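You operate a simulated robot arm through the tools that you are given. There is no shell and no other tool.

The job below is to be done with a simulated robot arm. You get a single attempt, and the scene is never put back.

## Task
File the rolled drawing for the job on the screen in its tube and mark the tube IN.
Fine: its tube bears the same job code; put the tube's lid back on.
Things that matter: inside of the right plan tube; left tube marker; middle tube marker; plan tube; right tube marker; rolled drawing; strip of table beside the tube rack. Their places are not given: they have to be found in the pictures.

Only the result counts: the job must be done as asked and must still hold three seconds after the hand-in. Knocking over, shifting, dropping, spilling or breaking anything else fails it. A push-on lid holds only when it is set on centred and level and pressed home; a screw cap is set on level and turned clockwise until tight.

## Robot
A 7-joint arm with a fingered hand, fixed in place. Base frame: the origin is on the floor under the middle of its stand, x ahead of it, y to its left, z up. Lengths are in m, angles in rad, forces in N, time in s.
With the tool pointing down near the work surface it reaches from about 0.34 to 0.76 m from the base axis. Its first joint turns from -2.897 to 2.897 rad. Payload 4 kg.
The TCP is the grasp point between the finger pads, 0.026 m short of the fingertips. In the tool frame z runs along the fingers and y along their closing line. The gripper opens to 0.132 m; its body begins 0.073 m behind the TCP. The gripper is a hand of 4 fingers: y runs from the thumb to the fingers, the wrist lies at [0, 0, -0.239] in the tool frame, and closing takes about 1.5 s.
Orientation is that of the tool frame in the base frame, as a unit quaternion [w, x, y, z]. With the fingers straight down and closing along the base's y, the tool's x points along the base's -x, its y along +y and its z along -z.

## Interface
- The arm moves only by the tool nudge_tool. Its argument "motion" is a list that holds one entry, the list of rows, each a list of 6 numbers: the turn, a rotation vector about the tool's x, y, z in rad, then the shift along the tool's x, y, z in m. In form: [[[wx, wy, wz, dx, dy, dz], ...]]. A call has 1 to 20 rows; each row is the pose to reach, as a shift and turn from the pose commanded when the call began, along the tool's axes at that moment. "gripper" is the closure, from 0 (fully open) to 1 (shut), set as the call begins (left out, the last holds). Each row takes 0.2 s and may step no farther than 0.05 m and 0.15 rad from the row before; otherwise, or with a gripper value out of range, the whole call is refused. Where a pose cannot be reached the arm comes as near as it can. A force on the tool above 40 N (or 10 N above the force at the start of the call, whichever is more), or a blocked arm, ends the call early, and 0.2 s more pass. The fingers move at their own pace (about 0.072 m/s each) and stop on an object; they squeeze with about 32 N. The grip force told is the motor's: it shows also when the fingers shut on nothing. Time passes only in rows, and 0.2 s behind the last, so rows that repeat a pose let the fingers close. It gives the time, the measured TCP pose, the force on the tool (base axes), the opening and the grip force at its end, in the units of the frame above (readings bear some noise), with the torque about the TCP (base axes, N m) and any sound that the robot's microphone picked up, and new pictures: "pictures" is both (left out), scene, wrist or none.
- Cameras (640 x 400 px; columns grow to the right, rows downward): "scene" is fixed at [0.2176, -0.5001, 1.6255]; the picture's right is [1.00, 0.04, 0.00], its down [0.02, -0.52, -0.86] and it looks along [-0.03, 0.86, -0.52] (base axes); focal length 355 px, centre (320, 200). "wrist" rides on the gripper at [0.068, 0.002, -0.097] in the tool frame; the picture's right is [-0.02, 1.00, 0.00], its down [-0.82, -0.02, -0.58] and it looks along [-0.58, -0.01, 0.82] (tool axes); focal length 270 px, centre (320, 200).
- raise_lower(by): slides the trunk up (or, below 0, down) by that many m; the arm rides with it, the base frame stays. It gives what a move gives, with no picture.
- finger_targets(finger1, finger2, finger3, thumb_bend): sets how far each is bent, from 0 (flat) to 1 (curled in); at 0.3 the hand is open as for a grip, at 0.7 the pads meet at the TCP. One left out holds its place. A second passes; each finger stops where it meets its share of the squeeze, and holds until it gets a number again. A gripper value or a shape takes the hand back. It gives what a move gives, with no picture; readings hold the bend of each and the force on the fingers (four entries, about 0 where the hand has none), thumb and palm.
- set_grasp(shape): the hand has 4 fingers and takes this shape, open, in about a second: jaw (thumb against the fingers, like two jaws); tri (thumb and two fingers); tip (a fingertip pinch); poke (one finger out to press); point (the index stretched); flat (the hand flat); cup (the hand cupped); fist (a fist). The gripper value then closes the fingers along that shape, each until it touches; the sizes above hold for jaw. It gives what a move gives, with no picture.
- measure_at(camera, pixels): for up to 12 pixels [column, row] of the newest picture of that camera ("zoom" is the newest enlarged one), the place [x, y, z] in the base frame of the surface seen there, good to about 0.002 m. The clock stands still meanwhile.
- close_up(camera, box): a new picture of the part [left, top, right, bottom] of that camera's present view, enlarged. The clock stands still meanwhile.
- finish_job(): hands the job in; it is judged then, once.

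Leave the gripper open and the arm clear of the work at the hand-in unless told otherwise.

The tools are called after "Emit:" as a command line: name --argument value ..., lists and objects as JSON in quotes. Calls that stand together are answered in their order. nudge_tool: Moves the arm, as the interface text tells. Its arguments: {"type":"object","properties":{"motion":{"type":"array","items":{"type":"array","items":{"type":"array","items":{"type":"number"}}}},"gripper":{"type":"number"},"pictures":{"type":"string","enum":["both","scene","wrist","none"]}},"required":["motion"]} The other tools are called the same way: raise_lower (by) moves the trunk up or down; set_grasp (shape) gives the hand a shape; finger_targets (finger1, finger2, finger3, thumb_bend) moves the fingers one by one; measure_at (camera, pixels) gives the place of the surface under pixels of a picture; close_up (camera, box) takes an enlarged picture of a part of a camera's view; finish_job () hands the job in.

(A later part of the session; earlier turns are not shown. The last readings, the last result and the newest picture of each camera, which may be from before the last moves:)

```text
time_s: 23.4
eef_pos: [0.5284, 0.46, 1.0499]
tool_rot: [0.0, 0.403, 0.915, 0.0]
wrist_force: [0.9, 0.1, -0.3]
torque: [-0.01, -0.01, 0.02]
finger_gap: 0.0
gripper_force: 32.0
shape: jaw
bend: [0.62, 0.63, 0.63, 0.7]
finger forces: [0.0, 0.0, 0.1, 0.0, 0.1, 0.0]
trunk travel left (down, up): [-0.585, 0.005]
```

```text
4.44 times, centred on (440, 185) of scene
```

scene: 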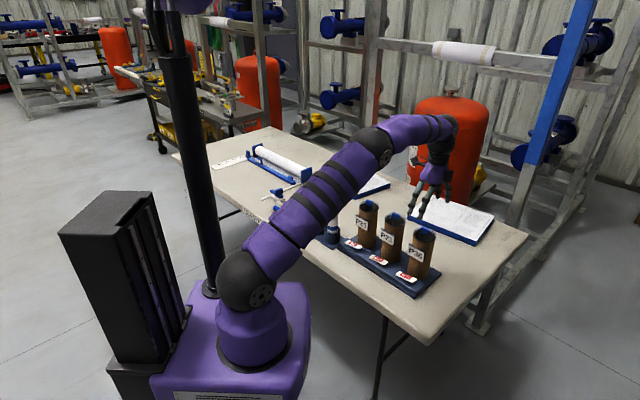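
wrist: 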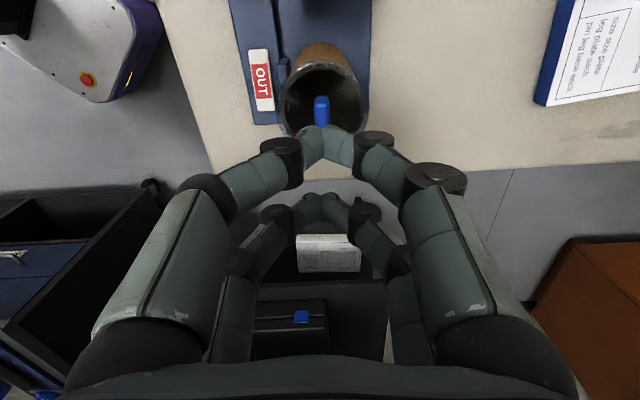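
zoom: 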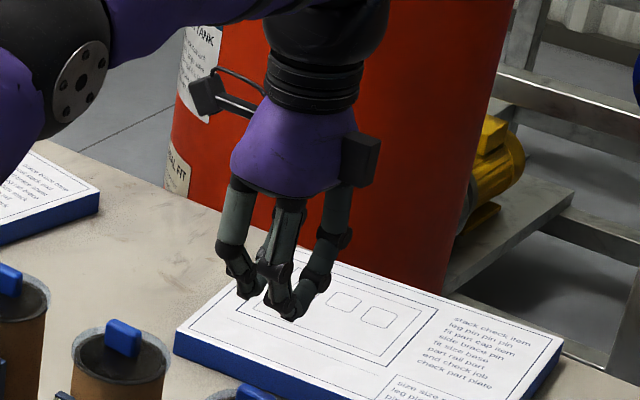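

Both close identically; tips reach ~0.017 below TCP. I'll open jaw and lower so that the tips straddle the tab: TCP z≈0.946.

Emit:
nudge_tool --motion '[[[0, 0, 0, 0, 0, 0], [0, 0, 0, 0, 0, 0], [0, 0, 0, 0, 0, 0], [0, 0, 0, 0, 0, 0], [0, 0, 0, 0, 0, 0], [0, 0, 0, 0, 0, 0], [0, 0, 0, 0, 0, 0.03], [0, 0, 0, 0, 0, 0.06], [0, 0, 0, 0, 0, 0.085], [0, 0, 0, 0, 0, 0.103]]]' --gripper 0.0

```text
time_s: 25.6
eef_pos: [0.5278, 0.4594, 0.947]
tool_rot: [0.0, 0.403, 0.915, 0.0]
wrist_force: [-0.2, 0.0, 0.0]
torque: [0.02, 0.01, 0.0]
finger_gap: 0.1319
gripper_force: 0.2
shape: jaw
bend: [0.3, 0.3, 0.3, 0.3]
finger forces: [0.1, 0.1, 0.0, 0.0, 0.1, 0.1]
trunk travel left (down, up): [-0.585, 0.005]
```

scene: 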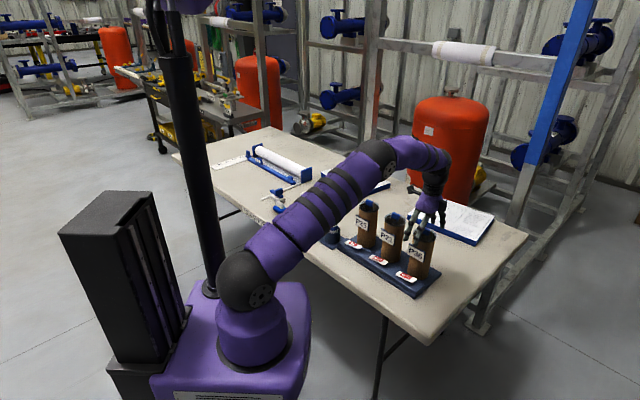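
wrist: 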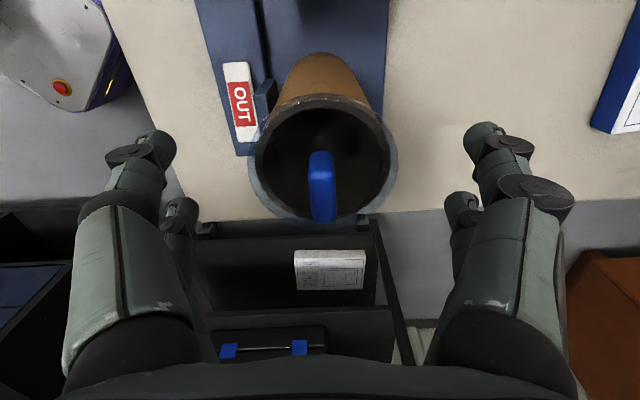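

The tab top is at wrist (321,197), at the image centre (TCP). Now I close the fingers on it.

Emit:
nudge_tool --motion '[[[0, 0, 0, 0, 0, 0], [0, 0, 0, 0, 0, 0], [0, 0, 0, 0, 0, 0], [0, 0, 0, 0, 0, 0], [0, 0, 0, 0, 0, 0], [0, 0, 0, 0, 0, 0], [0, 0, 0, 0, 0, 0], [0, 0, 0, 0, 0, 0], [0, 0, 0, 0, 0, 0]]]' --gripper 1.0

Emit:
close_up --camera "wrist" --box '[220, 80, 420, 250]'

```text
time_s: 27.6
eef_pos: [0.5277, 0.4601, 0.9494]
tool_rot: [0.0, 0.403, 0.915, 0.001]
wrist_force: [3.1, 2.2, 9.5]
torque: [0.01, 0.05, 0.07]
finger_gap: 0.05
gripper_force: 32.3
shape: jaw
bend: [0.73, 0.73, 0.73, 0.7]
finger forces: [29.5, 29.1, 26.9, 0.0, 25.5, 0.0]
trunk travel left (down, up): [-0.585, 0.005]
```

scene: 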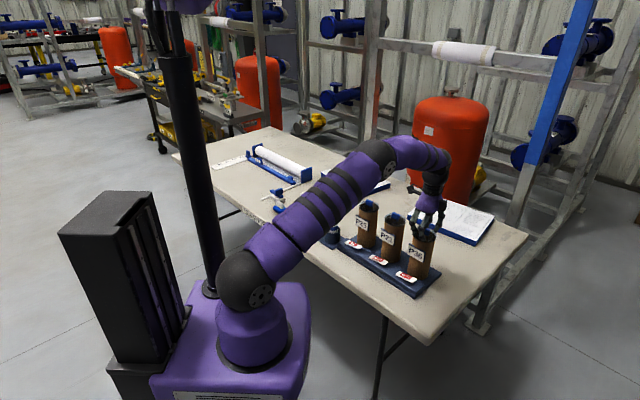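
wrist: 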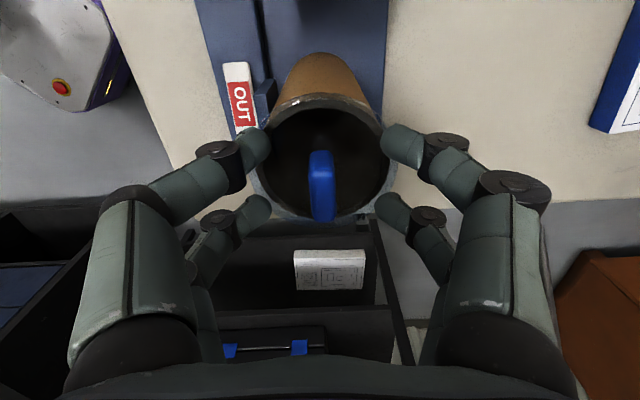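

```text
2.35 times, centred on (320, 165) of wrist
```

zoom: 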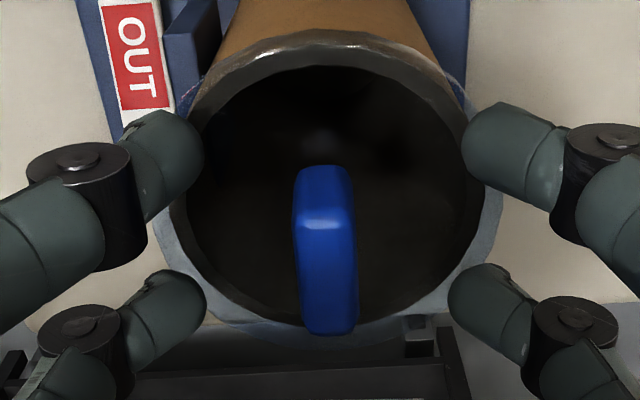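

The fingers stopped at gap 0.05 with an upward force of 9.5 N: their tips dip mid-arc and landed on the lid's flange. I'll ease the grip slightly open while lifting 0.04, then pre-close above and come down around the tab.

Emit:
nudge_tool --motion '[[[0, 0, 0, 0, 0, -0.004], [0, 0, 0, 0, 0, -0.02], [0, 0, 0, 0, 0, -0.045], [0, 0, 0, 0, 0, -0.06]]]' --gripper 0.5

Emit:
close_up --camera "wrist" --box '[220, 60, 420, 220]'

```text
time_s: 28.6
eef_pos: [0.5272, 0.4589, 1.0081]
tool_rot: [-0.001, 0.403, 0.915, -0.001]
wrist_force: [0.3, 0.9, -0.3]
torque: [0.0, -0.01, -0.01]
finger_gap: 0.0651
gripper_force: 0.1
shape: jaw
bend: [0.73, 0.73, 0.73, 0.7]
finger forces: [0.1, 0.0, 0.0, 0.0, 0.0, 0.1]
trunk travel left (down, up): [-0.585, 0.005]
heard: snap
```

scene: 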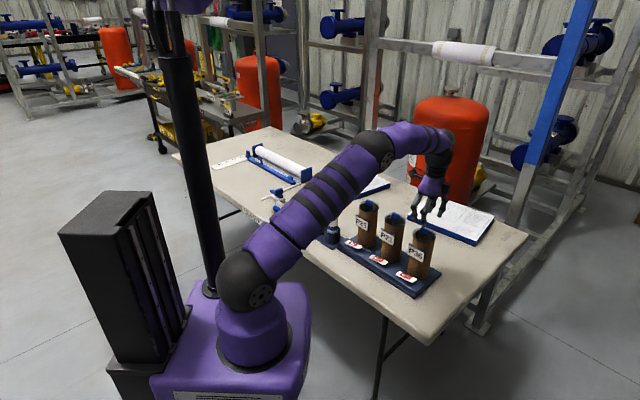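
wrist: 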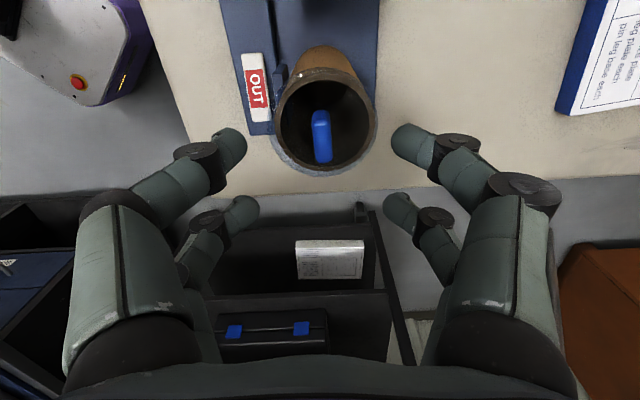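

```text
2.50 times, centred on (320, 140) of wrist
```

zoom: 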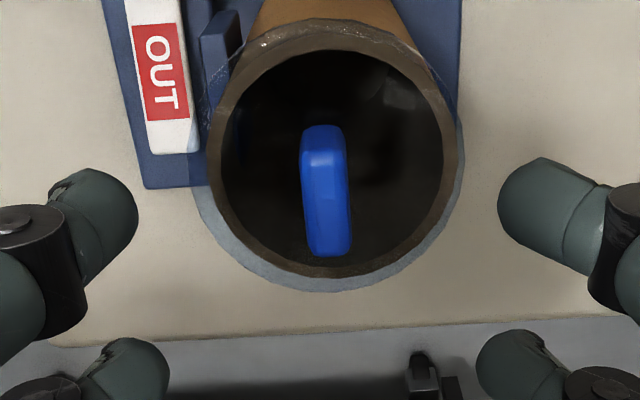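

A "snap" was heard—the lid may have been popped loose. I'll measure the tab's present place.

Emit:
measure_at --camera "wrist" --pixels '[[320, 115], [320, 125], [322, 135], [323, 158], [323, 150], [315, 135], [328, 135], [280, 110], [322, 76], [373, 100]]'

Emit:
close_up --camera "scene" --box '[400, 215, 450, 255]'

```text
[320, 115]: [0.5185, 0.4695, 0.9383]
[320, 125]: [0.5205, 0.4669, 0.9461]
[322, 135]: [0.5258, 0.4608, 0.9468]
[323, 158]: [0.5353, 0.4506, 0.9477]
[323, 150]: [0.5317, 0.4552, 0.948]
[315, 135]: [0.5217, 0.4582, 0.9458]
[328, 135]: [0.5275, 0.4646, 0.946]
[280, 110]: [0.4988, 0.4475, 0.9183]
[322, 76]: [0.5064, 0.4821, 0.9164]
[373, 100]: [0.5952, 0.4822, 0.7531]
```

```text
10.00 times, centred on (425, 235) of scene
```

zoom: 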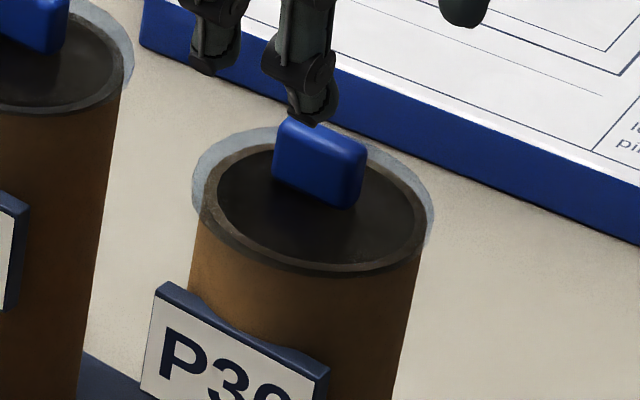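

The lid still rests on the tube with tab centre ≈(0.527,0.460). I'll close to gap ≈0.03 here, then go down so the tips straddle the tab.

Emit:
nudge_tool --motion '[[[0, 0, 0, 0, 0, 0], [0, 0, 0, 0, 0, 0], [0, 0, 0, 0, 0, 0], [0, 0, 0, 0, 0, 0], [0, 0, 0, 0, 0, 0.02], [0, 0, 0, 0, 0, 0.04], [0, 0, 0, 0, 0, 0.055]]]' --gripper 0.77

Emit:
close_up --camera "wrist" --box '[220, 80, 420, 250]'

Emit:
close_up --camera "scene" --box '[390, 190, 460, 260]'

```text
time_s: 30.2
eef_pos: [0.5268, 0.458, 0.9534]
tool_rot: [0.0, 0.403, 0.915, 0.0]
wrist_force: [-0.4, -0.5, -0.1]
torque: [0.01, 0.02, 0.01]
finger_gap: 0.0306
gripper_force: 0.1
shape: jaw
bend: [0.73, 0.73, 0.73, 0.7]
finger forces: [0.1, 0.1, 0.1, 0.0, 0.1, 0.1]
trunk travel left (down, up): [-0.585, 0.005]
```

scene: 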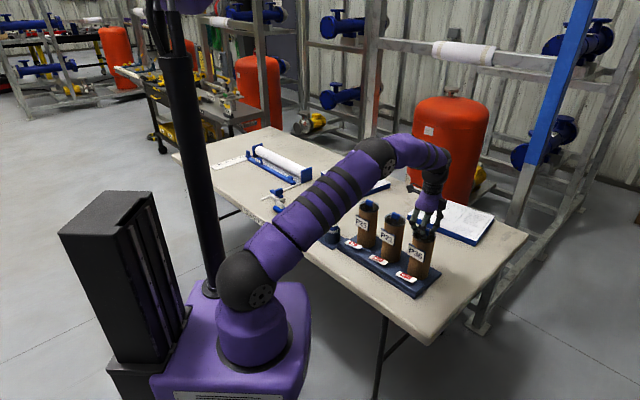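
wrist: 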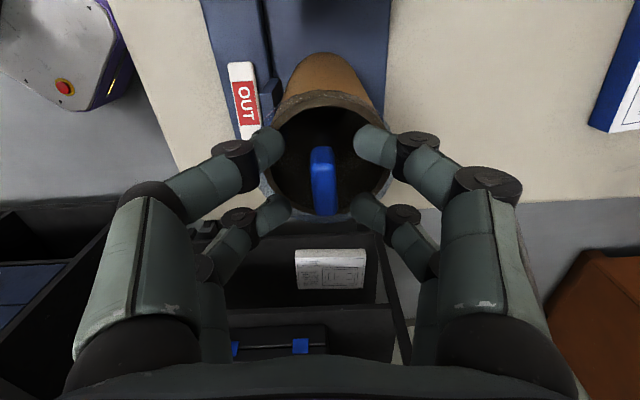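

```text
2.35 times, centred on (320, 165) of wrist
```

zoom: 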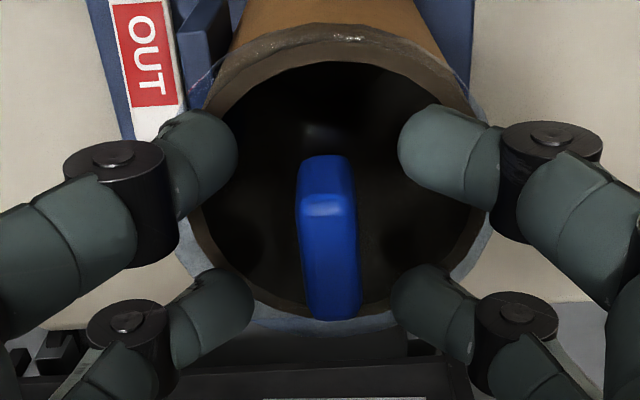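

```text
5.71 times, centred on (425, 225) of scene
```

zoom: 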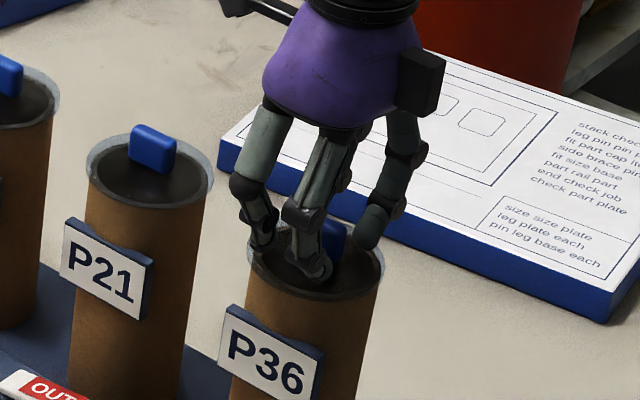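

The tips straddle the tab. I'll measure tip heights before closing.

Emit:
measure_at --camera "wrist" --pixels '[[278, 140], [272, 130], [362, 140], [372, 128], [288, 205], [360, 205], [322, 170], [324, 205], [313, 175], [332, 175]]'

```text
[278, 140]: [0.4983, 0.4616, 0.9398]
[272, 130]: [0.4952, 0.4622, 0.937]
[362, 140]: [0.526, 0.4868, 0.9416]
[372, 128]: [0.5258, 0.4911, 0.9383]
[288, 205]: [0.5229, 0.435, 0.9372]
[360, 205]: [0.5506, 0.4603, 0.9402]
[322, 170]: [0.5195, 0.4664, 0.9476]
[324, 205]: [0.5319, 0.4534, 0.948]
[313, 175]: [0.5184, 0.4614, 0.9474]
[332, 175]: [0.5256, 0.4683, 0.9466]
```

Tips' upper surfaces are at ≈0.938. I lower another 0.005 and then close fully on the tab.

Emit:
nudge_tool --motion '[[[0, 0, 0, 0, 0, 0.005], [0, 0, 0, 0, 0, 0.005]]]' --pictures "none"

Emit:
nudge_tool --motion '[[[0, 0, 0, 0, 0, 0], [0, 0, 0, 0, 0, 0], [0, 0, 0, 0, 0, 0], [0, 0, 0, 0, 0, 0]]]' --gripper 1.0

Emit:
close_up --camera "wrist" --box '[220, 80, 420, 250]'

```text
time_s: 30.8
eef_pos: [0.5278, 0.4577, 0.9496]
tool_rot: [0.001, 0.403, 0.915, 0.002]
wrist_force: [1.8, -0.1, 15.1]
torque: [0.02, -0.06, 0.0]
finger_gap: 0.0317
gripper_force: 0.0
shape: jaw
bend: [0.74, 0.74, 0.74, 0.7]
finger forces: [4.0, 4.3, 3.5, 0.1, 3.3, 0.0]
trunk travel left (down, up): [-0.585, 0.005]
heard: snap
```

```text
time_s: 31.8
eef_pos: [0.5276, 0.4587, 0.9476]
tool_rot: [0.0, 0.403, 0.915, 0.001]
wrist_force: [9.4, 9.0, 11.7]
torque: [0.14, -0.42, -0.04]
finger_gap: 0.0093
gripper_force: 31.9
shape: jaw
bend: [0.73, 0.74, 0.74, 0.73]
finger forces: [0.0, 39.4, 28.9, 0.1, 0.0, 0.1]
trunk travel left (down, up): [-0.585, 0.005]
```

scene: 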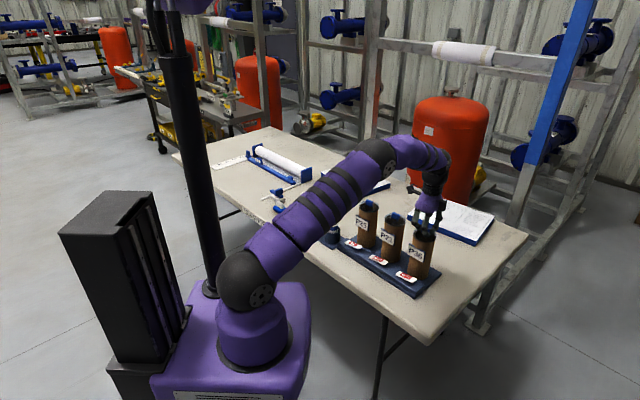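
wrist: 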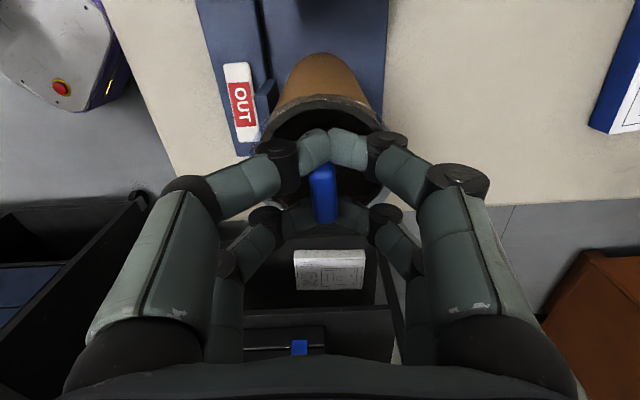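

```text
2.35 times, centred on (320, 165) of wrist
```

zoom: 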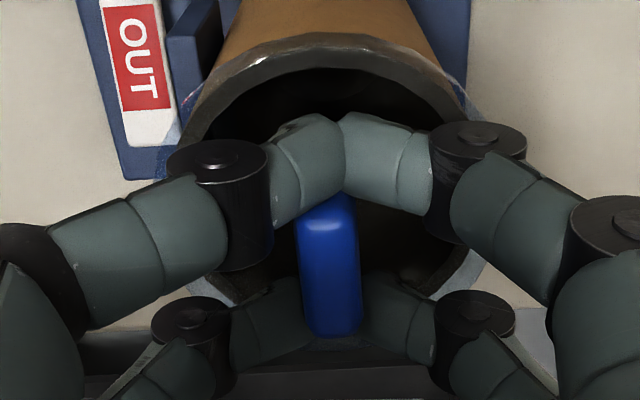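

Pressing the extra 5 mm snapped the lid home again (so a downward push seats it). Only the far finger pair pinches the tab's end. I'll reopen to gap 0.03, rise, shift 0.0155 toward P21 (tool +x) so that this pair pinches the tab's middle, and come back down to TCP z≈0.951.

Emit:
nudge_tool --motion '[[[0, 0, 0, 0, 0, 0], [0, 0, 0, 0, 0, 0], [0, 0, 0, 0, 0, 0], [0, 0, 0, 0, 0, -0.02], [0, 0, 0, 0, 0, -0.04], [0, 0, 0, 0.0155, 0, -0.04], [0, 0, 0, 0.0155, 0, -0.04]]]' --gripper 0.77

Emit:
close_up --camera "wrist" --box '[220, 60, 420, 220]'

```text
time_s: 33.4
eef_pos: [0.516, 0.4683, 0.9899]
tool_rot: [-0.001, 0.403, 0.915, 0.0]
wrist_force: [0.1, 0.4, 0.2]
torque: [-0.02, -0.02, 0.02]
finger_gap: 0.0302
gripper_force: 0.0
shape: jaw
bend: [0.73, 0.73, 0.73, 0.7]
finger forces: [0.1, 0.0, 0.1, 0.0, 0.1, 0.0]
trunk travel left (down, up): [-0.585, 0.005]
```

scene: 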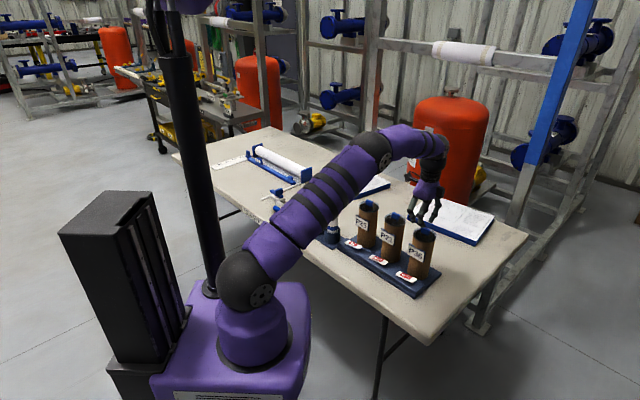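
wrist: 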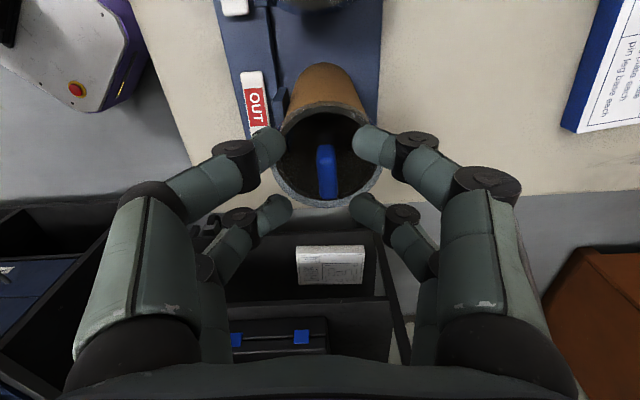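

```text
2.50 times, centred on (320, 140) of wrist
```

zoom: 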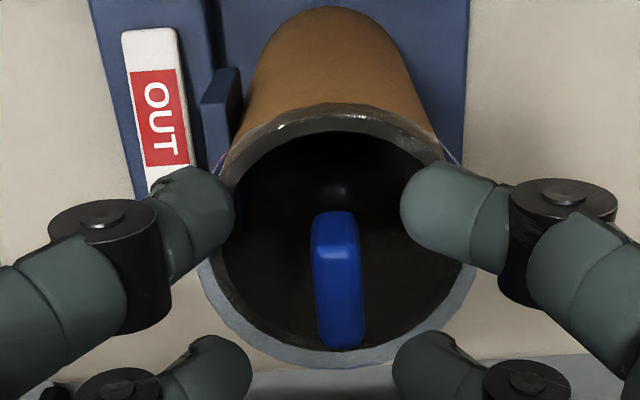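

The tab appears slightly right of centre now. Measuring it.

Emit:
measure_at --camera "wrist" --pixels '[[325, 150], [326, 160], [327, 170], [329, 192], [328, 185], [321, 175], [334, 175], [319, 152], [332, 150], [323, 193], [335, 193]]'

```text
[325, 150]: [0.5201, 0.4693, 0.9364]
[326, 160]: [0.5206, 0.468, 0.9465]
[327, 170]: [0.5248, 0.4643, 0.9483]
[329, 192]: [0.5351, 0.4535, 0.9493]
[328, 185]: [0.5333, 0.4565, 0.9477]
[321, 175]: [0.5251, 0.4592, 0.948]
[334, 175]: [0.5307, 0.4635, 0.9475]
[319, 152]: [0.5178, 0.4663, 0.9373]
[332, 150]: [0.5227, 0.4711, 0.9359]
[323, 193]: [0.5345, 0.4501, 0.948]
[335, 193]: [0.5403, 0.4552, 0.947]
```

The tab is ~4 mm further in +y than the tool axis. I'll check whether the tube itself shifted by measuring the rim and label, and look at the scene close-up.

Emit:
measure_at --camera "wrist" --pixels '[[325, 106], [325, 103], [290, 122], [363, 122], [325, 112], [281, 100], [310, 85], [340, 85]]'

Emit:
close_up --camera "scene" --box '[390, 215, 450, 290]'

```text
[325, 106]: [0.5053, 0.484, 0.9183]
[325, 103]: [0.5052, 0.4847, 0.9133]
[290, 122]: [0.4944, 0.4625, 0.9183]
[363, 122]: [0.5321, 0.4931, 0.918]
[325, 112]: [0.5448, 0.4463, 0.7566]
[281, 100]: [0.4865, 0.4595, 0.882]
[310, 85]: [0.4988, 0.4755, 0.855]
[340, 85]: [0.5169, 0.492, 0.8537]
```

```text
5.33 times, centred on (420, 252) of scene
```

zoom: 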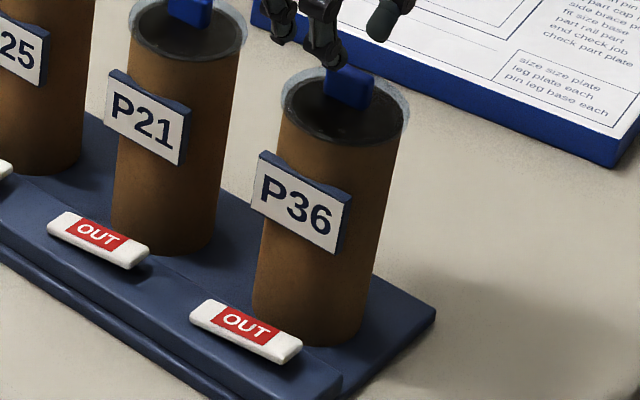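

The tube has not moved (rim centre ≈(0.528,0.458), radius ≈0.035); the lid just turned ~4° and the tool sits ~3 mm off. I'll correct y by +3 mm, x by +2 mm, yaw by −0.07 about tool z, and lower to z≈0.951.

Emit:
nudge_tool --motion '[[[0, 0, -0.07, 0.0024, 0.0034, 0], [0, 0, -0.07, 0.0024, 0.0034, 0], [0, 0, -0.07, 0.0024, 0.0034, 0.02], [0, 0, -0.07, 0.0024, 0.0034, 0.032], [0, 0, -0.07, 0.0024, 0.0034, 0.0385]]]'

Emit:
close_up --camera "wrist" --box '[220, 100, 420, 260]'

```text
time_s: 34.6
eef_pos: [0.5182, 0.4733, 0.9508]
tool_rot: [0.0, 0.37, 0.929, 0.001]
wrist_force: [-0.5, 0.6, 9.4]
torque: [-0.18, -0.08, -0.02]
finger_gap: 0.0308
gripper_force: 0.1
shape: jaw
bend: [0.73, 0.74, 0.74, 0.7]
finger forces: [0.1, 3.4, 5.7, 0.0, 0.0, 0.0]
trunk travel left (down, up): [-0.585, 0.005]
```

scene: 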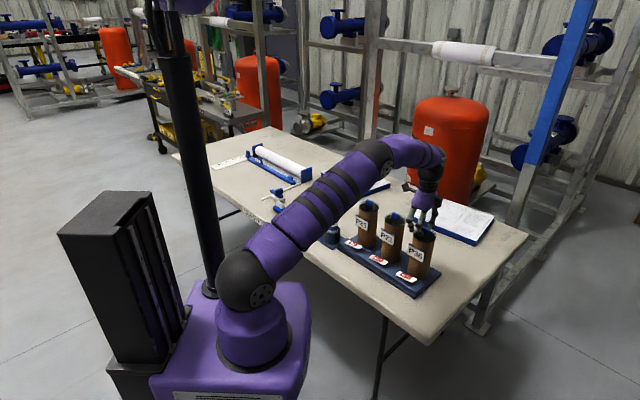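
wrist: 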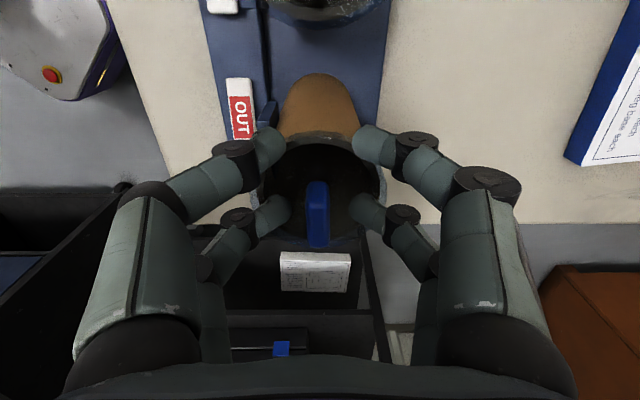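

```text
2.50 times, centred on (320, 180) of wrist
```

zoom: 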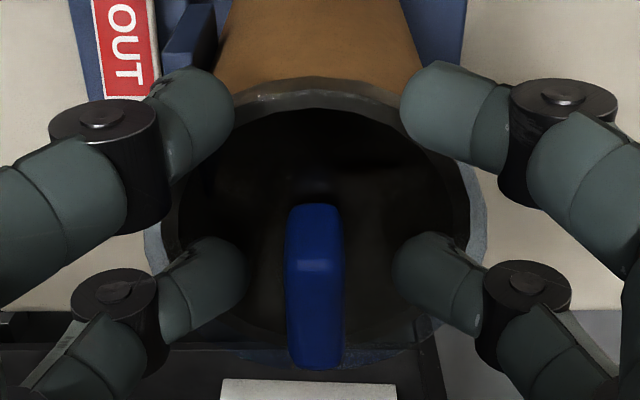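

Pair tips now rest on the lid's top, centred on the tab's middle. I raise 2 mm and close.

Emit:
nudge_tool --motion '[[[0, 0, 0, 0, 0, -0.002], [0, 0, 0, 0, 0, -0.002]]]' --pictures "none"

Emit:
nudge_tool --motion '[[[0, 0, 0, 0, 0, 0], [0, 0, 0, 0, 0, 0], [0, 0, 0, 0, 0, 0], [0, 0, 0, 0, 0, 0], [0, 0, 0, 0, 0, 0]]]' --gripper 1.0

Emit:
close_up --camera "wrist" --box '[220, 100, 420, 260]'

Emit:
close_up --camera "scene" --box '[390, 190, 460, 260]'

```text
time_s: 35.2
eef_pos: [0.5179, 0.4736, 0.9489]
tool_rot: [0.0, 0.37, 0.929, 0.0]
wrist_force: [-0.3, 0.1, 5.9]
torque: [-0.06, -0.08, 0.02]
finger_gap: 0.0307
gripper_force: 0.0
shape: jaw
bend: [0.73, 0.74, 0.74, 0.7]
finger forces: [0.1, 2.4, 2.4, 0.0, 0.0, 0.1]
trunk travel left (down, up): [-0.585, 0.005]
```

```text
time_s: 36.4
eef_pos: [0.5167, 0.4737, 0.95]
tool_rot: [0.0, 0.371, 0.929, 0.0]
wrist_force: [0.5, 0.8, -0.2]
torque: [0.02, 0.01, -0.01]
finger_gap: 0.0061
gripper_force: 31.7
shape: jaw
bend: [0.72, 0.74, 0.74, 0.72]
finger forces: [0.1, 26.4, 26.5, 0.0, 0.0, 0.0]
trunk travel left (down, up): [-0.585, 0.005]
heard: snap
```

scene: 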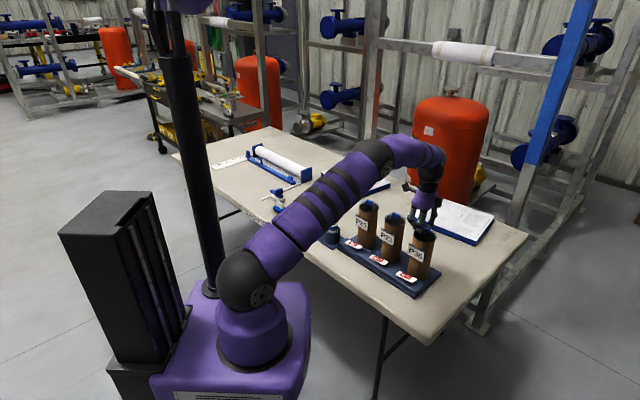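
wrist: 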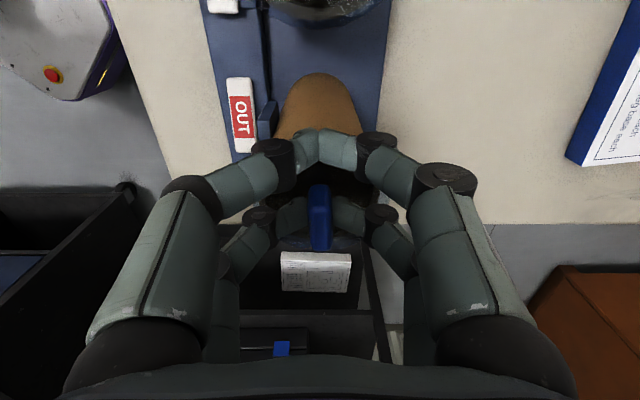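

```text
2.50 times, centred on (320, 180) of wrist
```

zoom: 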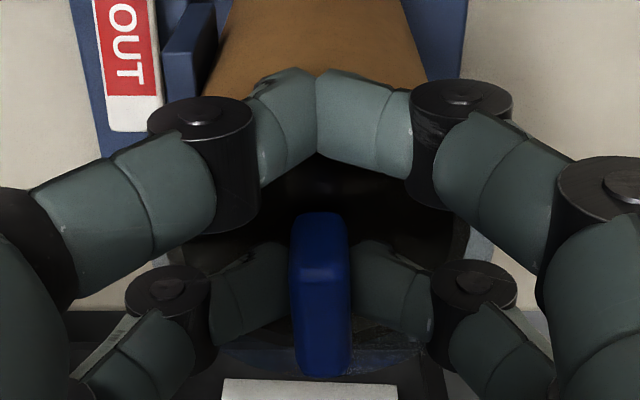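

```text
5.71 times, centred on (425, 225) of scene
```

zoom: 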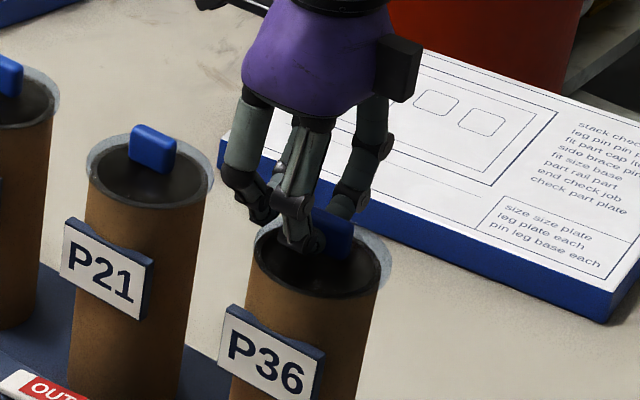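

A solid central pinch (26 N each side), and the lid popped with a snap. I lift slowly 0.06 m and look.

Emit:
nudge_tool --motion '[[[0, 0, 0, 0, 0, -0.008], [0, 0, 0, 0, 0, -0.016], [0, 0, 0, 0, 0, -0.028], [0, 0, 0, 0, 0, -0.045], [0, 0, 0, 0, 0, -0.06]]]'

Emit:
close_up --camera "scene" --box '[390, 180, 460, 250]'

Emit:
close_up --camera "wrist" --box '[220, 100, 420, 260]'

```text
time_s: 37.6
eef_pos: [0.5181, 0.4757, 1.0108]
tool_rot: [0.0, 0.37, 0.929, 0.001]
wrist_force: [0.7, 0.4, 0.1]
torque: [0.03, 0.04, 0.01]
finger_gap: 0.0063
gripper_force: 32.3
shape: jaw
bend: [0.72, 0.74, 0.74, 0.72]
finger forces: [0.0, 26.4, 26.4, 0.0, 0.0, 0.1]
trunk travel left (down, up): [-0.585, 0.005]
```

scene: 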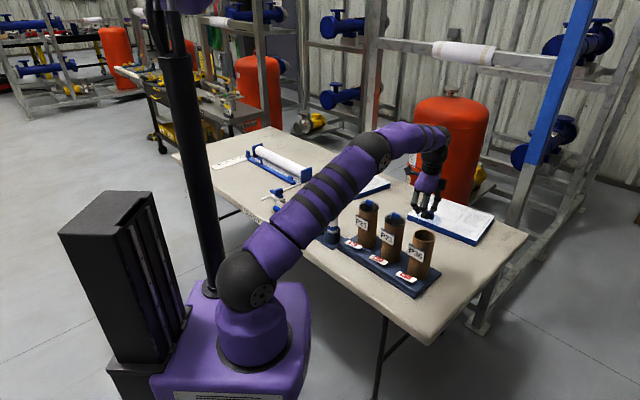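
wrist: 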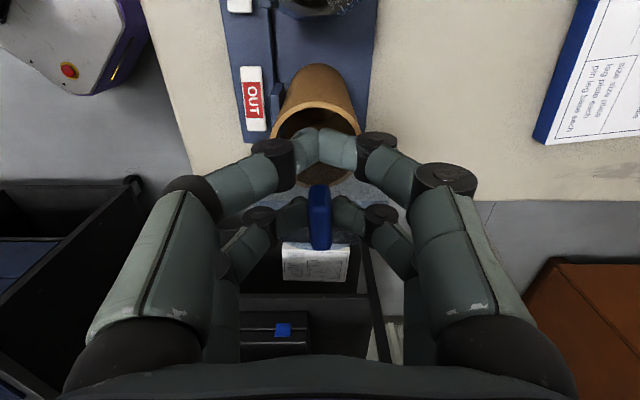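

```text
5.71 times, centred on (425, 215) of scene
```

zoom: 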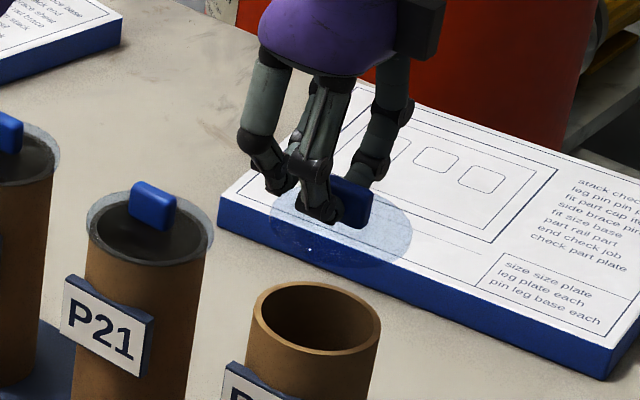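

```text
2.50 times, centred on (320, 180) of wrist
```

zoom: 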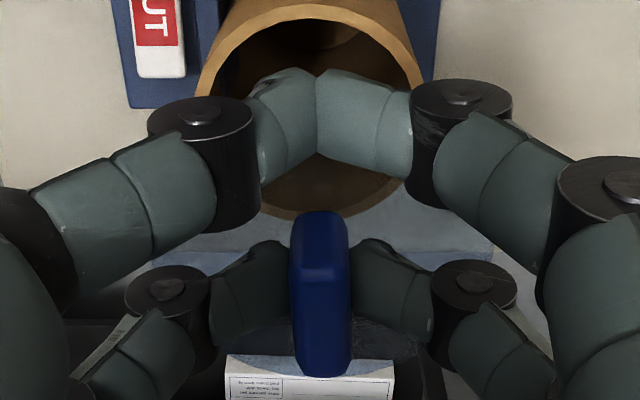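

The lid is off and hangs level under the pinch; tube P36 is open. I carry the lid toward the end-strip, over about (0.537,0.302) for its centre, at this height.

Emit:
nudge_tool --motion '[[[0, 0, 0, -0.029, -0.028, 0], [0, 0, 0, -0.058, -0.056, 0], [0, 0, 0, -0.087, -0.084, 0], [0, 0, 0, -0.1158, -0.112, 0], [0, 0, 0, -0.1158, -0.112, 0.03]]]'

Emit:
close_up --camera "scene" --box '[380, 190, 500, 330]'

```text
time_s: 38.8
eef_pos: [0.5241, 0.3134, 0.9792]
tool_rot: [0.0, 0.371, 0.929, 0.0]
wrist_force: [-0.5, -0.9, -0.5]
torque: [0.02, -0.03, -0.03]
finger_gap: 0.0065
gripper_force: 32.3
shape: jaw
bend: [0.72, 0.74, 0.74, 0.72]
finger forces: [0.0, 26.4, 26.3, 0.0, 0.0, 0.0]
trunk travel left (down, up): [-0.585, 0.005]
```

scene: 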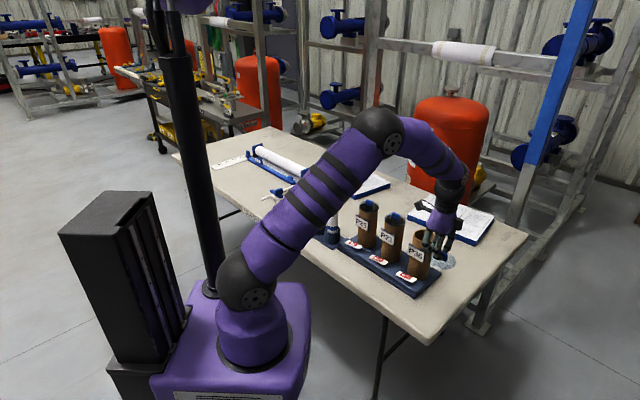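
wrist: 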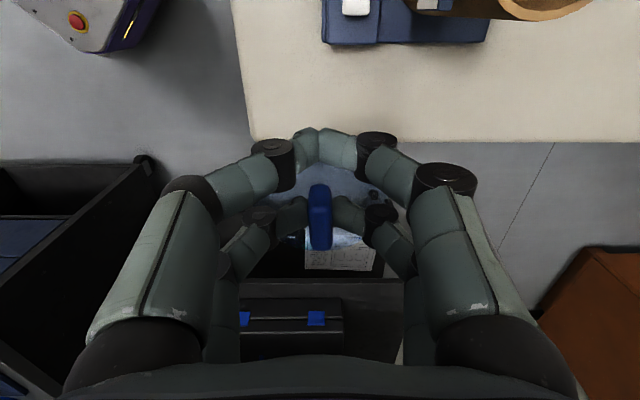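

```text
2.86 times, centred on (440, 260) of scene
```

zoom: 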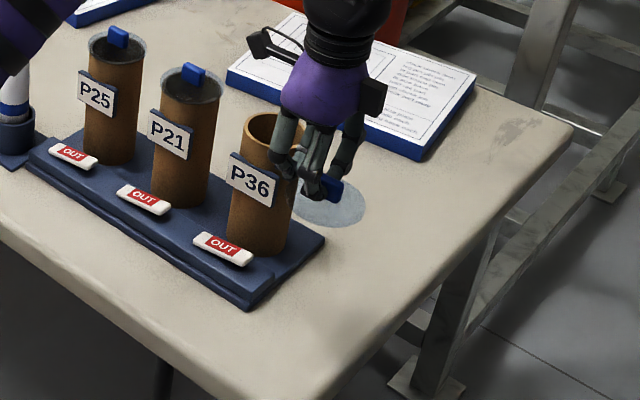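

Now I lower 0.15 m straight down and check clearance.

Emit:
nudge_tool --motion '[[[0, 0, 0, 0, 0, 0.04], [0, 0, 0, 0, 0, 0.08], [0, 0, 0, 0, 0, 0.115], [0, 0, 0, 0, 0, 0.15], [0, 0, 0, 0, 0, 0.165]]]'

Emit:
close_up --camera "scene" --box '[380, 210, 480, 330]'

```text
time_s: 40.0
eef_pos: [0.5239, 0.3146, 0.8148]
tool_rot: [0.0, 0.37, 0.929, 0.0]
wrist_force: [0.9, -0.4, -0.8]
torque: [-0.03, 0.04, -0.04]
finger_gap: 0.0063
gripper_force: 31.9
shape: jaw
bend: [0.72, 0.74, 0.74, 0.72]
finger forces: [0.0, 26.4, 26.4, 0.1, 0.1, 0.1]
trunk travel left (down, up): [-0.585, 0.005]
```

scene: 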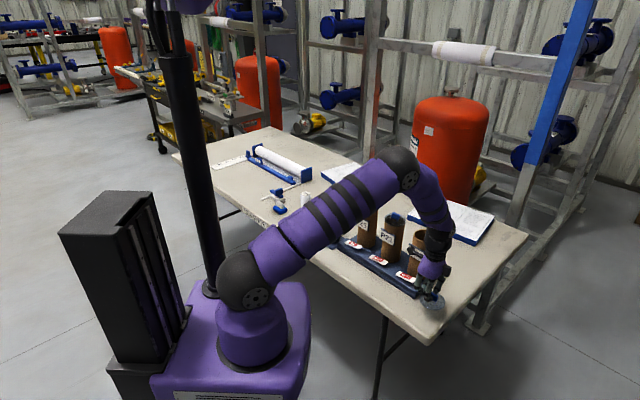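
wrist: 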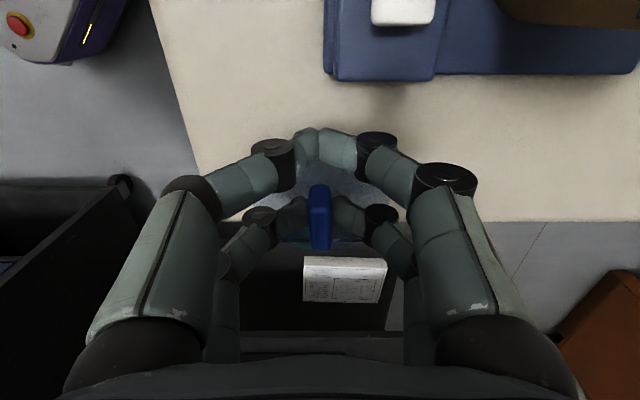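

```text
3.33 times, centred on (430, 270) of scene
```

zoom: 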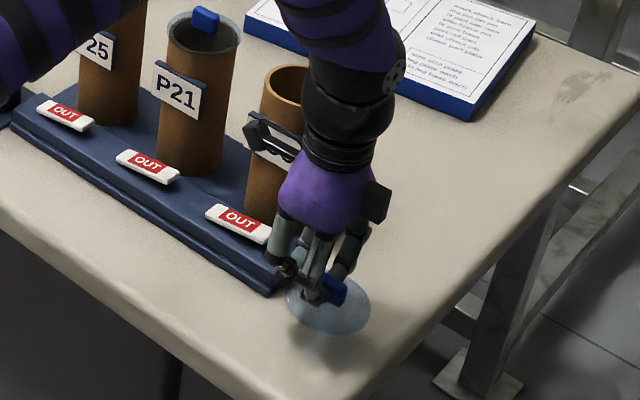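

I'll verify the table edge location near the lid before setting it down.

Emit:
measure_at --camera "wrist" --pixels '[[450, 200], [480, 215], [560, 215], [560, 219], [215, 190], [225, 205], [430, 76], [430, 90], [334, 84], [600, 76]]'

Emit:
close_up --camera "wrist" --box '[220, 100, 440, 280]'

```text
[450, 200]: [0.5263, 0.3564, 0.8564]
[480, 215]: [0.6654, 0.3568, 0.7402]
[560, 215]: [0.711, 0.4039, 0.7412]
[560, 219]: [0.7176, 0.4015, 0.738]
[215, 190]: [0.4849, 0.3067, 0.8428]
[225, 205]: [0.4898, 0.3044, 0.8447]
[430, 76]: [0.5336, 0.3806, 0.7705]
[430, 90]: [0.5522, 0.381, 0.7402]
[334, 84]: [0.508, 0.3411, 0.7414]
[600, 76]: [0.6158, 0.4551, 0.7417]
```

```text
2.22 times, centred on (330, 190) of wrist
```

zoom: 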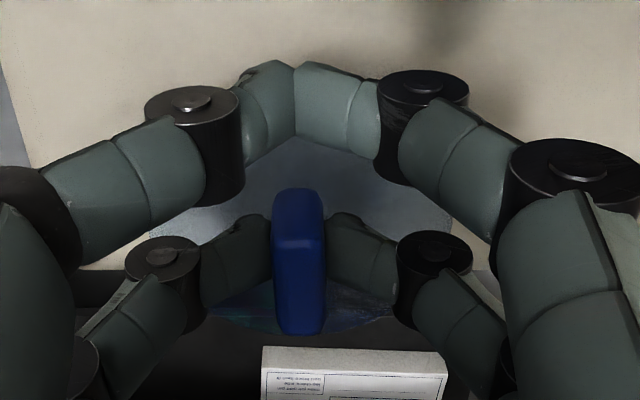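

The lid (radius ≈0.039, centre s≈0.137) fits between rack end and table end. I lower 0.036 to z≈0.779 and read the force.

Emit:
nudge_tool --motion '[[[0, 0, 0, 0, 0, 0.02], [0, 0, 0, 0, 0, 0.032], [0, 0, 0, 0, 0, 0.036]]]' --pictures "none"

Emit:
close_up --camera "scene" --box '[400, 240, 460, 320]'

```text
time_s: 40.8
eef_pos: [0.5243, 0.3137, 0.7798]
tool_rot: [-0.001, 0.37, 0.929, 0.0]
wrist_force: [0.2, 0.3, 0.5]
torque: [-0.01, 0.01, -0.01]
finger_gap: 0.0063
gripper_force: 31.8
shape: jaw
bend: [0.72, 0.74, 0.74, 0.72]
finger forces: [0.0, 26.3, 26.5, 0.0, 0.0, 0.0]
trunk travel left (down, up): [-0.585, 0.005]
```

```text
5.00 times, centred on (430, 280) of scene
```

zoom: 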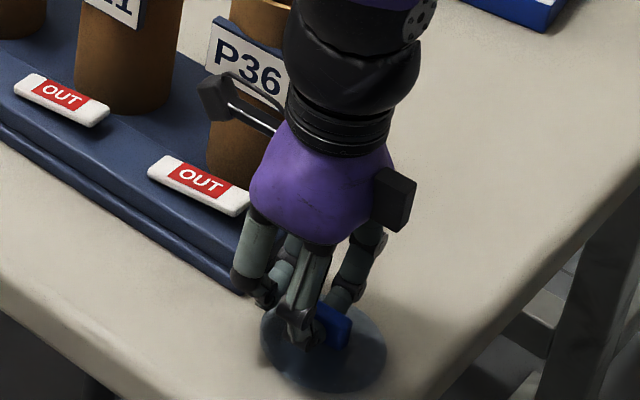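

No contact yet. I continue in small steps toward z≈0.773.

Emit:
nudge_tool --motion '[[[0, 0, 0, 0, 0, 0.002], [0, 0, 0, 0, 0, 0.004], [0, 0, 0, 0, 0, 0.0055]]]' --pictures "none"

```text
time_s: 41.6
eef_pos: [0.5256, 0.3146, 0.7747]
tool_rot: [0.0, 0.37, 0.929, 0.0]
wrist_force: [-0.2, -0.3, -1.4]
torque: [0.02, 0.0, 0.02]
finger_gap: 0.0066
gripper_force: 32.1
shape: jaw
bend: [0.72, 0.74, 0.74, 0.72]
finger forces: [0.1, 26.4, 26.4, 0.0, 0.1, 0.0]
trunk travel left (down, up): [-0.585, 0.005]
```

Emit:
nudge_tool --motion '[[[0, 0, 0, 0, 0, 0.0015], [0, 0, 0, 0, 0, 0.003]]]' --pictures "none"

```text
time_s: 42.2
eef_pos: [0.5248, 0.3142, 0.772]
tool_rot: [0.0, 0.371, 0.929, 0.0]
wrist_force: [0.4, -0.3, 1.8]
torque: [-0.04, -0.02, -0.02]
finger_gap: 0.0062
gripper_force: 31.8
shape: jaw
bend: [0.72, 0.74, 0.74, 0.72]
finger forces: [0.0, 26.6, 26.9, 0.1, 0.0, 0.1]
trunk travel left (down, up): [-0.585, 0.005]
```

Force is just rising (1.8 N). One more millimetre or so.

Emit:
nudge_tool --motion '[[[0, 0, 0, 0, 0, 0.001], [0, 0, 0, 0, 0, 0.001]]]' --pictures "wrist"

```text
time_s: 42.8
eef_pos: [0.5241, 0.3135, 0.772]
tool_rot: [0.0, 0.371, 0.929, 0.001]
wrist_force: [-0.7, -1.3, 9.0]
torque: [-0.1, -0.06, 0.01]
finger_gap: 0.0066
gripper_force: 31.9
shape: jaw
bend: [0.72, 0.74, 0.74, 0.72]
finger forces: [0.1, 27.2, 27.8, 0.0, 0.0, 0.1]
trunk travel left (down, up): [-0.585, 0.005]
```

wrist: 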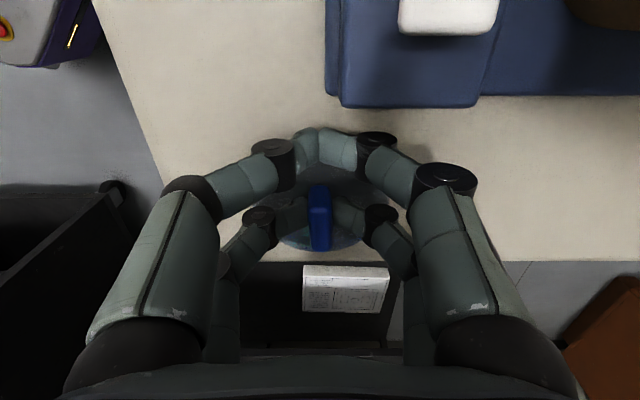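

The lid is on the table (9 N). I open to gap 0.03 while rising a few mm, then lift clear.

Emit:
nudge_tool --motion '[[[0, 0, 0, 0, 0, -0.002], [0, 0, 0, 0, 0, -0.004], [0, 0, 0, 0, 0, -0.005], [0, 0, 0, 0, 0, -0.006], [0, 0, 0, 0, 0, -0.02], [0, 0, 0, 0, 0, -0.05], [0, 0, 0, 0, 0, -0.1], [0, 0, 0, 0, 0, -0.15], [0, 0, 0, 0, 0, -0.2], [0, 0, 0, 0, 0, -0.23]]]' --gripper 0.72

Emit:
close_up --camera "scene" --box '[390, 210, 470, 320]'

```text
time_s: 45.0
eef_pos: [0.5238, 0.3125, 0.9989]
tool_rot: [0.0, 0.37, 0.929, 0.0]
wrist_force: [0.1, 0.3, 0.0]
torque: [0.0, 0.0, 0.01]
finger_gap: 0.0366
gripper_force: 0.0
shape: jaw
bend: [0.74, 0.74, 0.74, 0.7]
finger forces: [0.0, 0.1, 0.0, 0.1, 0.0, 0.0]
trunk travel left (down, up): [-0.585, 0.005]
```

scene: 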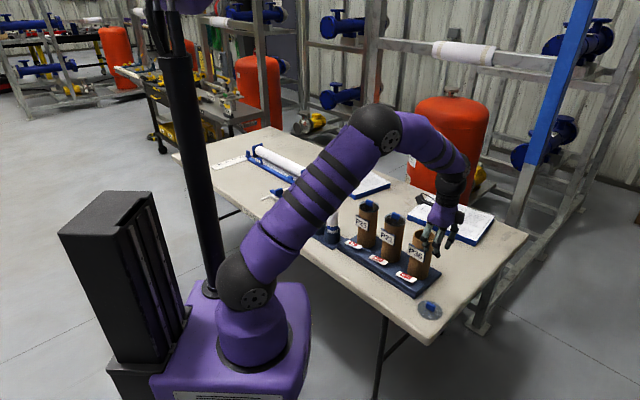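
wrist: 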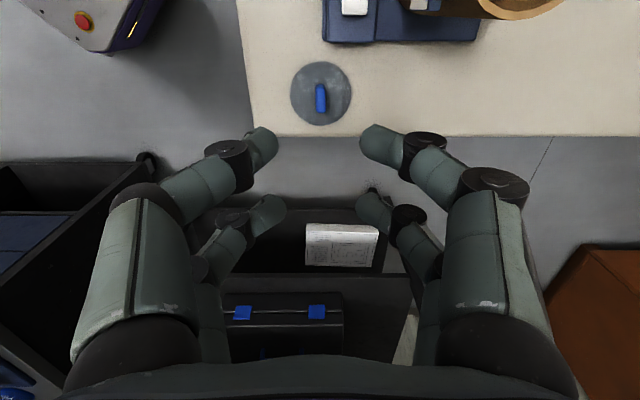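

```text
3.64 times, centred on (430, 265) of scene
```

zoom: 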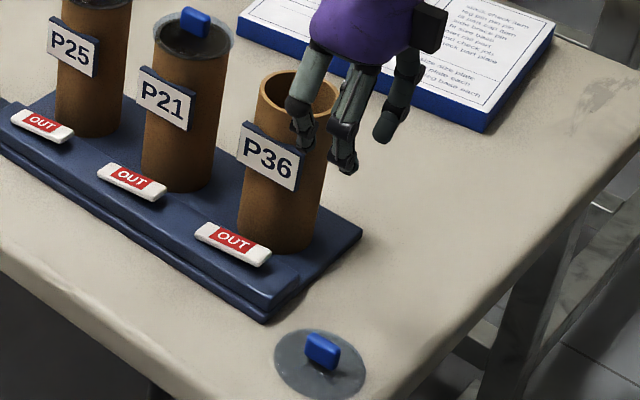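

The lid rests flat on the table strip. I'll measure it now for later pickup.

Emit:
measure_at --camera "wrist" --pixels '[[320, 86], [321, 95], [321, 110], [315, 100], [326, 100], [321, 65], [293, 92], [350, 92], [322, 122], [300, 75], [342, 75]]'

Emit:
close_up --camera "wrist" --box '[280, 50, 365, 135]'

```text
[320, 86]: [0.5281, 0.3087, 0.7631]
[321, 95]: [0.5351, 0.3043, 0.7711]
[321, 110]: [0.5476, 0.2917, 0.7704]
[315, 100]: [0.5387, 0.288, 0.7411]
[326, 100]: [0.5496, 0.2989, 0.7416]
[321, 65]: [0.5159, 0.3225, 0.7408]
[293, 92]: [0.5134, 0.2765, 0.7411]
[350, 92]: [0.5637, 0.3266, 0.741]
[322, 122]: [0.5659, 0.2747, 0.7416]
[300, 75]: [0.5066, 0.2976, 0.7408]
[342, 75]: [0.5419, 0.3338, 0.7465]
```

```text
4.71 times, centred on (322, 92) of wrist
```

zoom: 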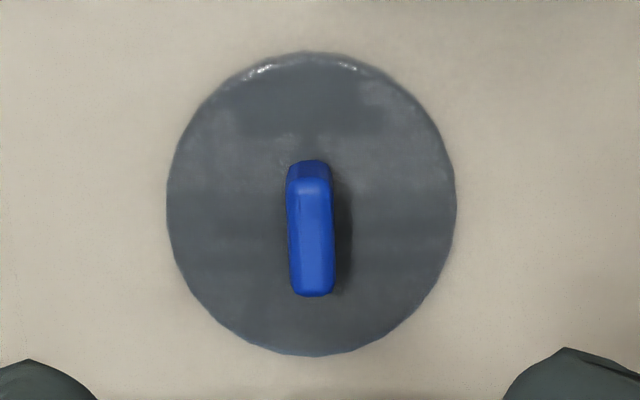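

Lid centre ≈(0.539,0.301), tab top z 0.771. Now I go to the rolled drawings: rise 0.05, travel along the row to above the middle (P36) roll at about (0.171,0.694), restoring yaw, opening the hand.

Emit:
nudge_tool --motion '[[[0, 0, 0, 0, 0, -0.04], [0, 0, 0.01, 0.04, 0.0027, -0.06], [0, 0, 0.02, 0.086, 0.0058, -0.06], [0, 0, 0.03, 0.13, 0.0087, -0.06], [0, 0, 0.04, 0.174, 0.0117, -0.06], [0, 0, 0.05, 0.218, 0.0146, -0.06], [0, 0, 0.06, 0.262, 0.0176, -0.06], [0, 0, 0.07, 0.306, 0.0205, -0.06], [0, 0, 0.07, 0.35, 0.0235, -0.06], [0, 0, 0.07, 0.394, 0.0264, -0.06], [0, 0, 0.07, 0.438, 0.0293, -0.06], [0, 0, 0.07, 0.48, 0.032, -0.06], [0, 0, 0.07, 0.5186, 0.0347, -0.06]]]' --gripper 0.0

```text
time_s: 47.8
eef_pos: [0.1779, 0.6739, 1.0571]
tool_rot: [-0.001, 0.403, 0.915, -0.001]
wrist_force: [-1.0, 0.4, 1.0]
torque: [0.0, 0.02, -0.04]
finger_gap: 0.132
gripper_force: 0.0
shape: jaw
bend: [0.3, 0.3, 0.3, 0.3]
finger forces: [0.0, 0.0, 0.1, 0.0, 0.1, 0.1]
out of reach, approached as far as the arm can: row 13
trunk travel left (down, up): [-0.585, 0.005]
```

scene: 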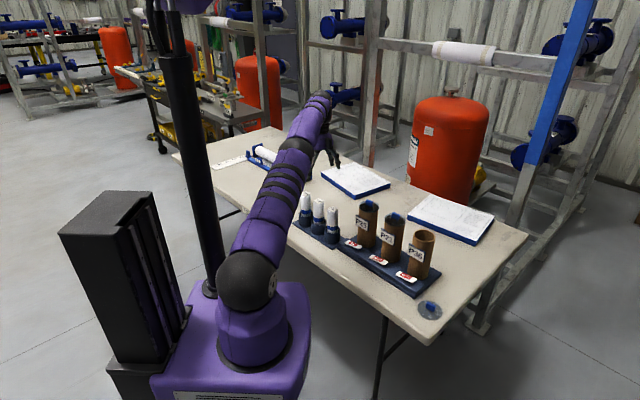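
wrist: 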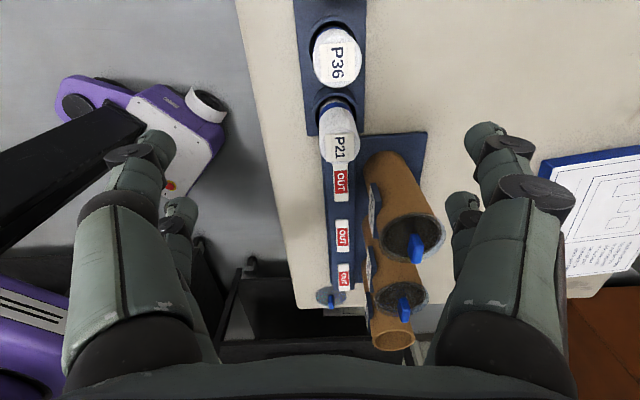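

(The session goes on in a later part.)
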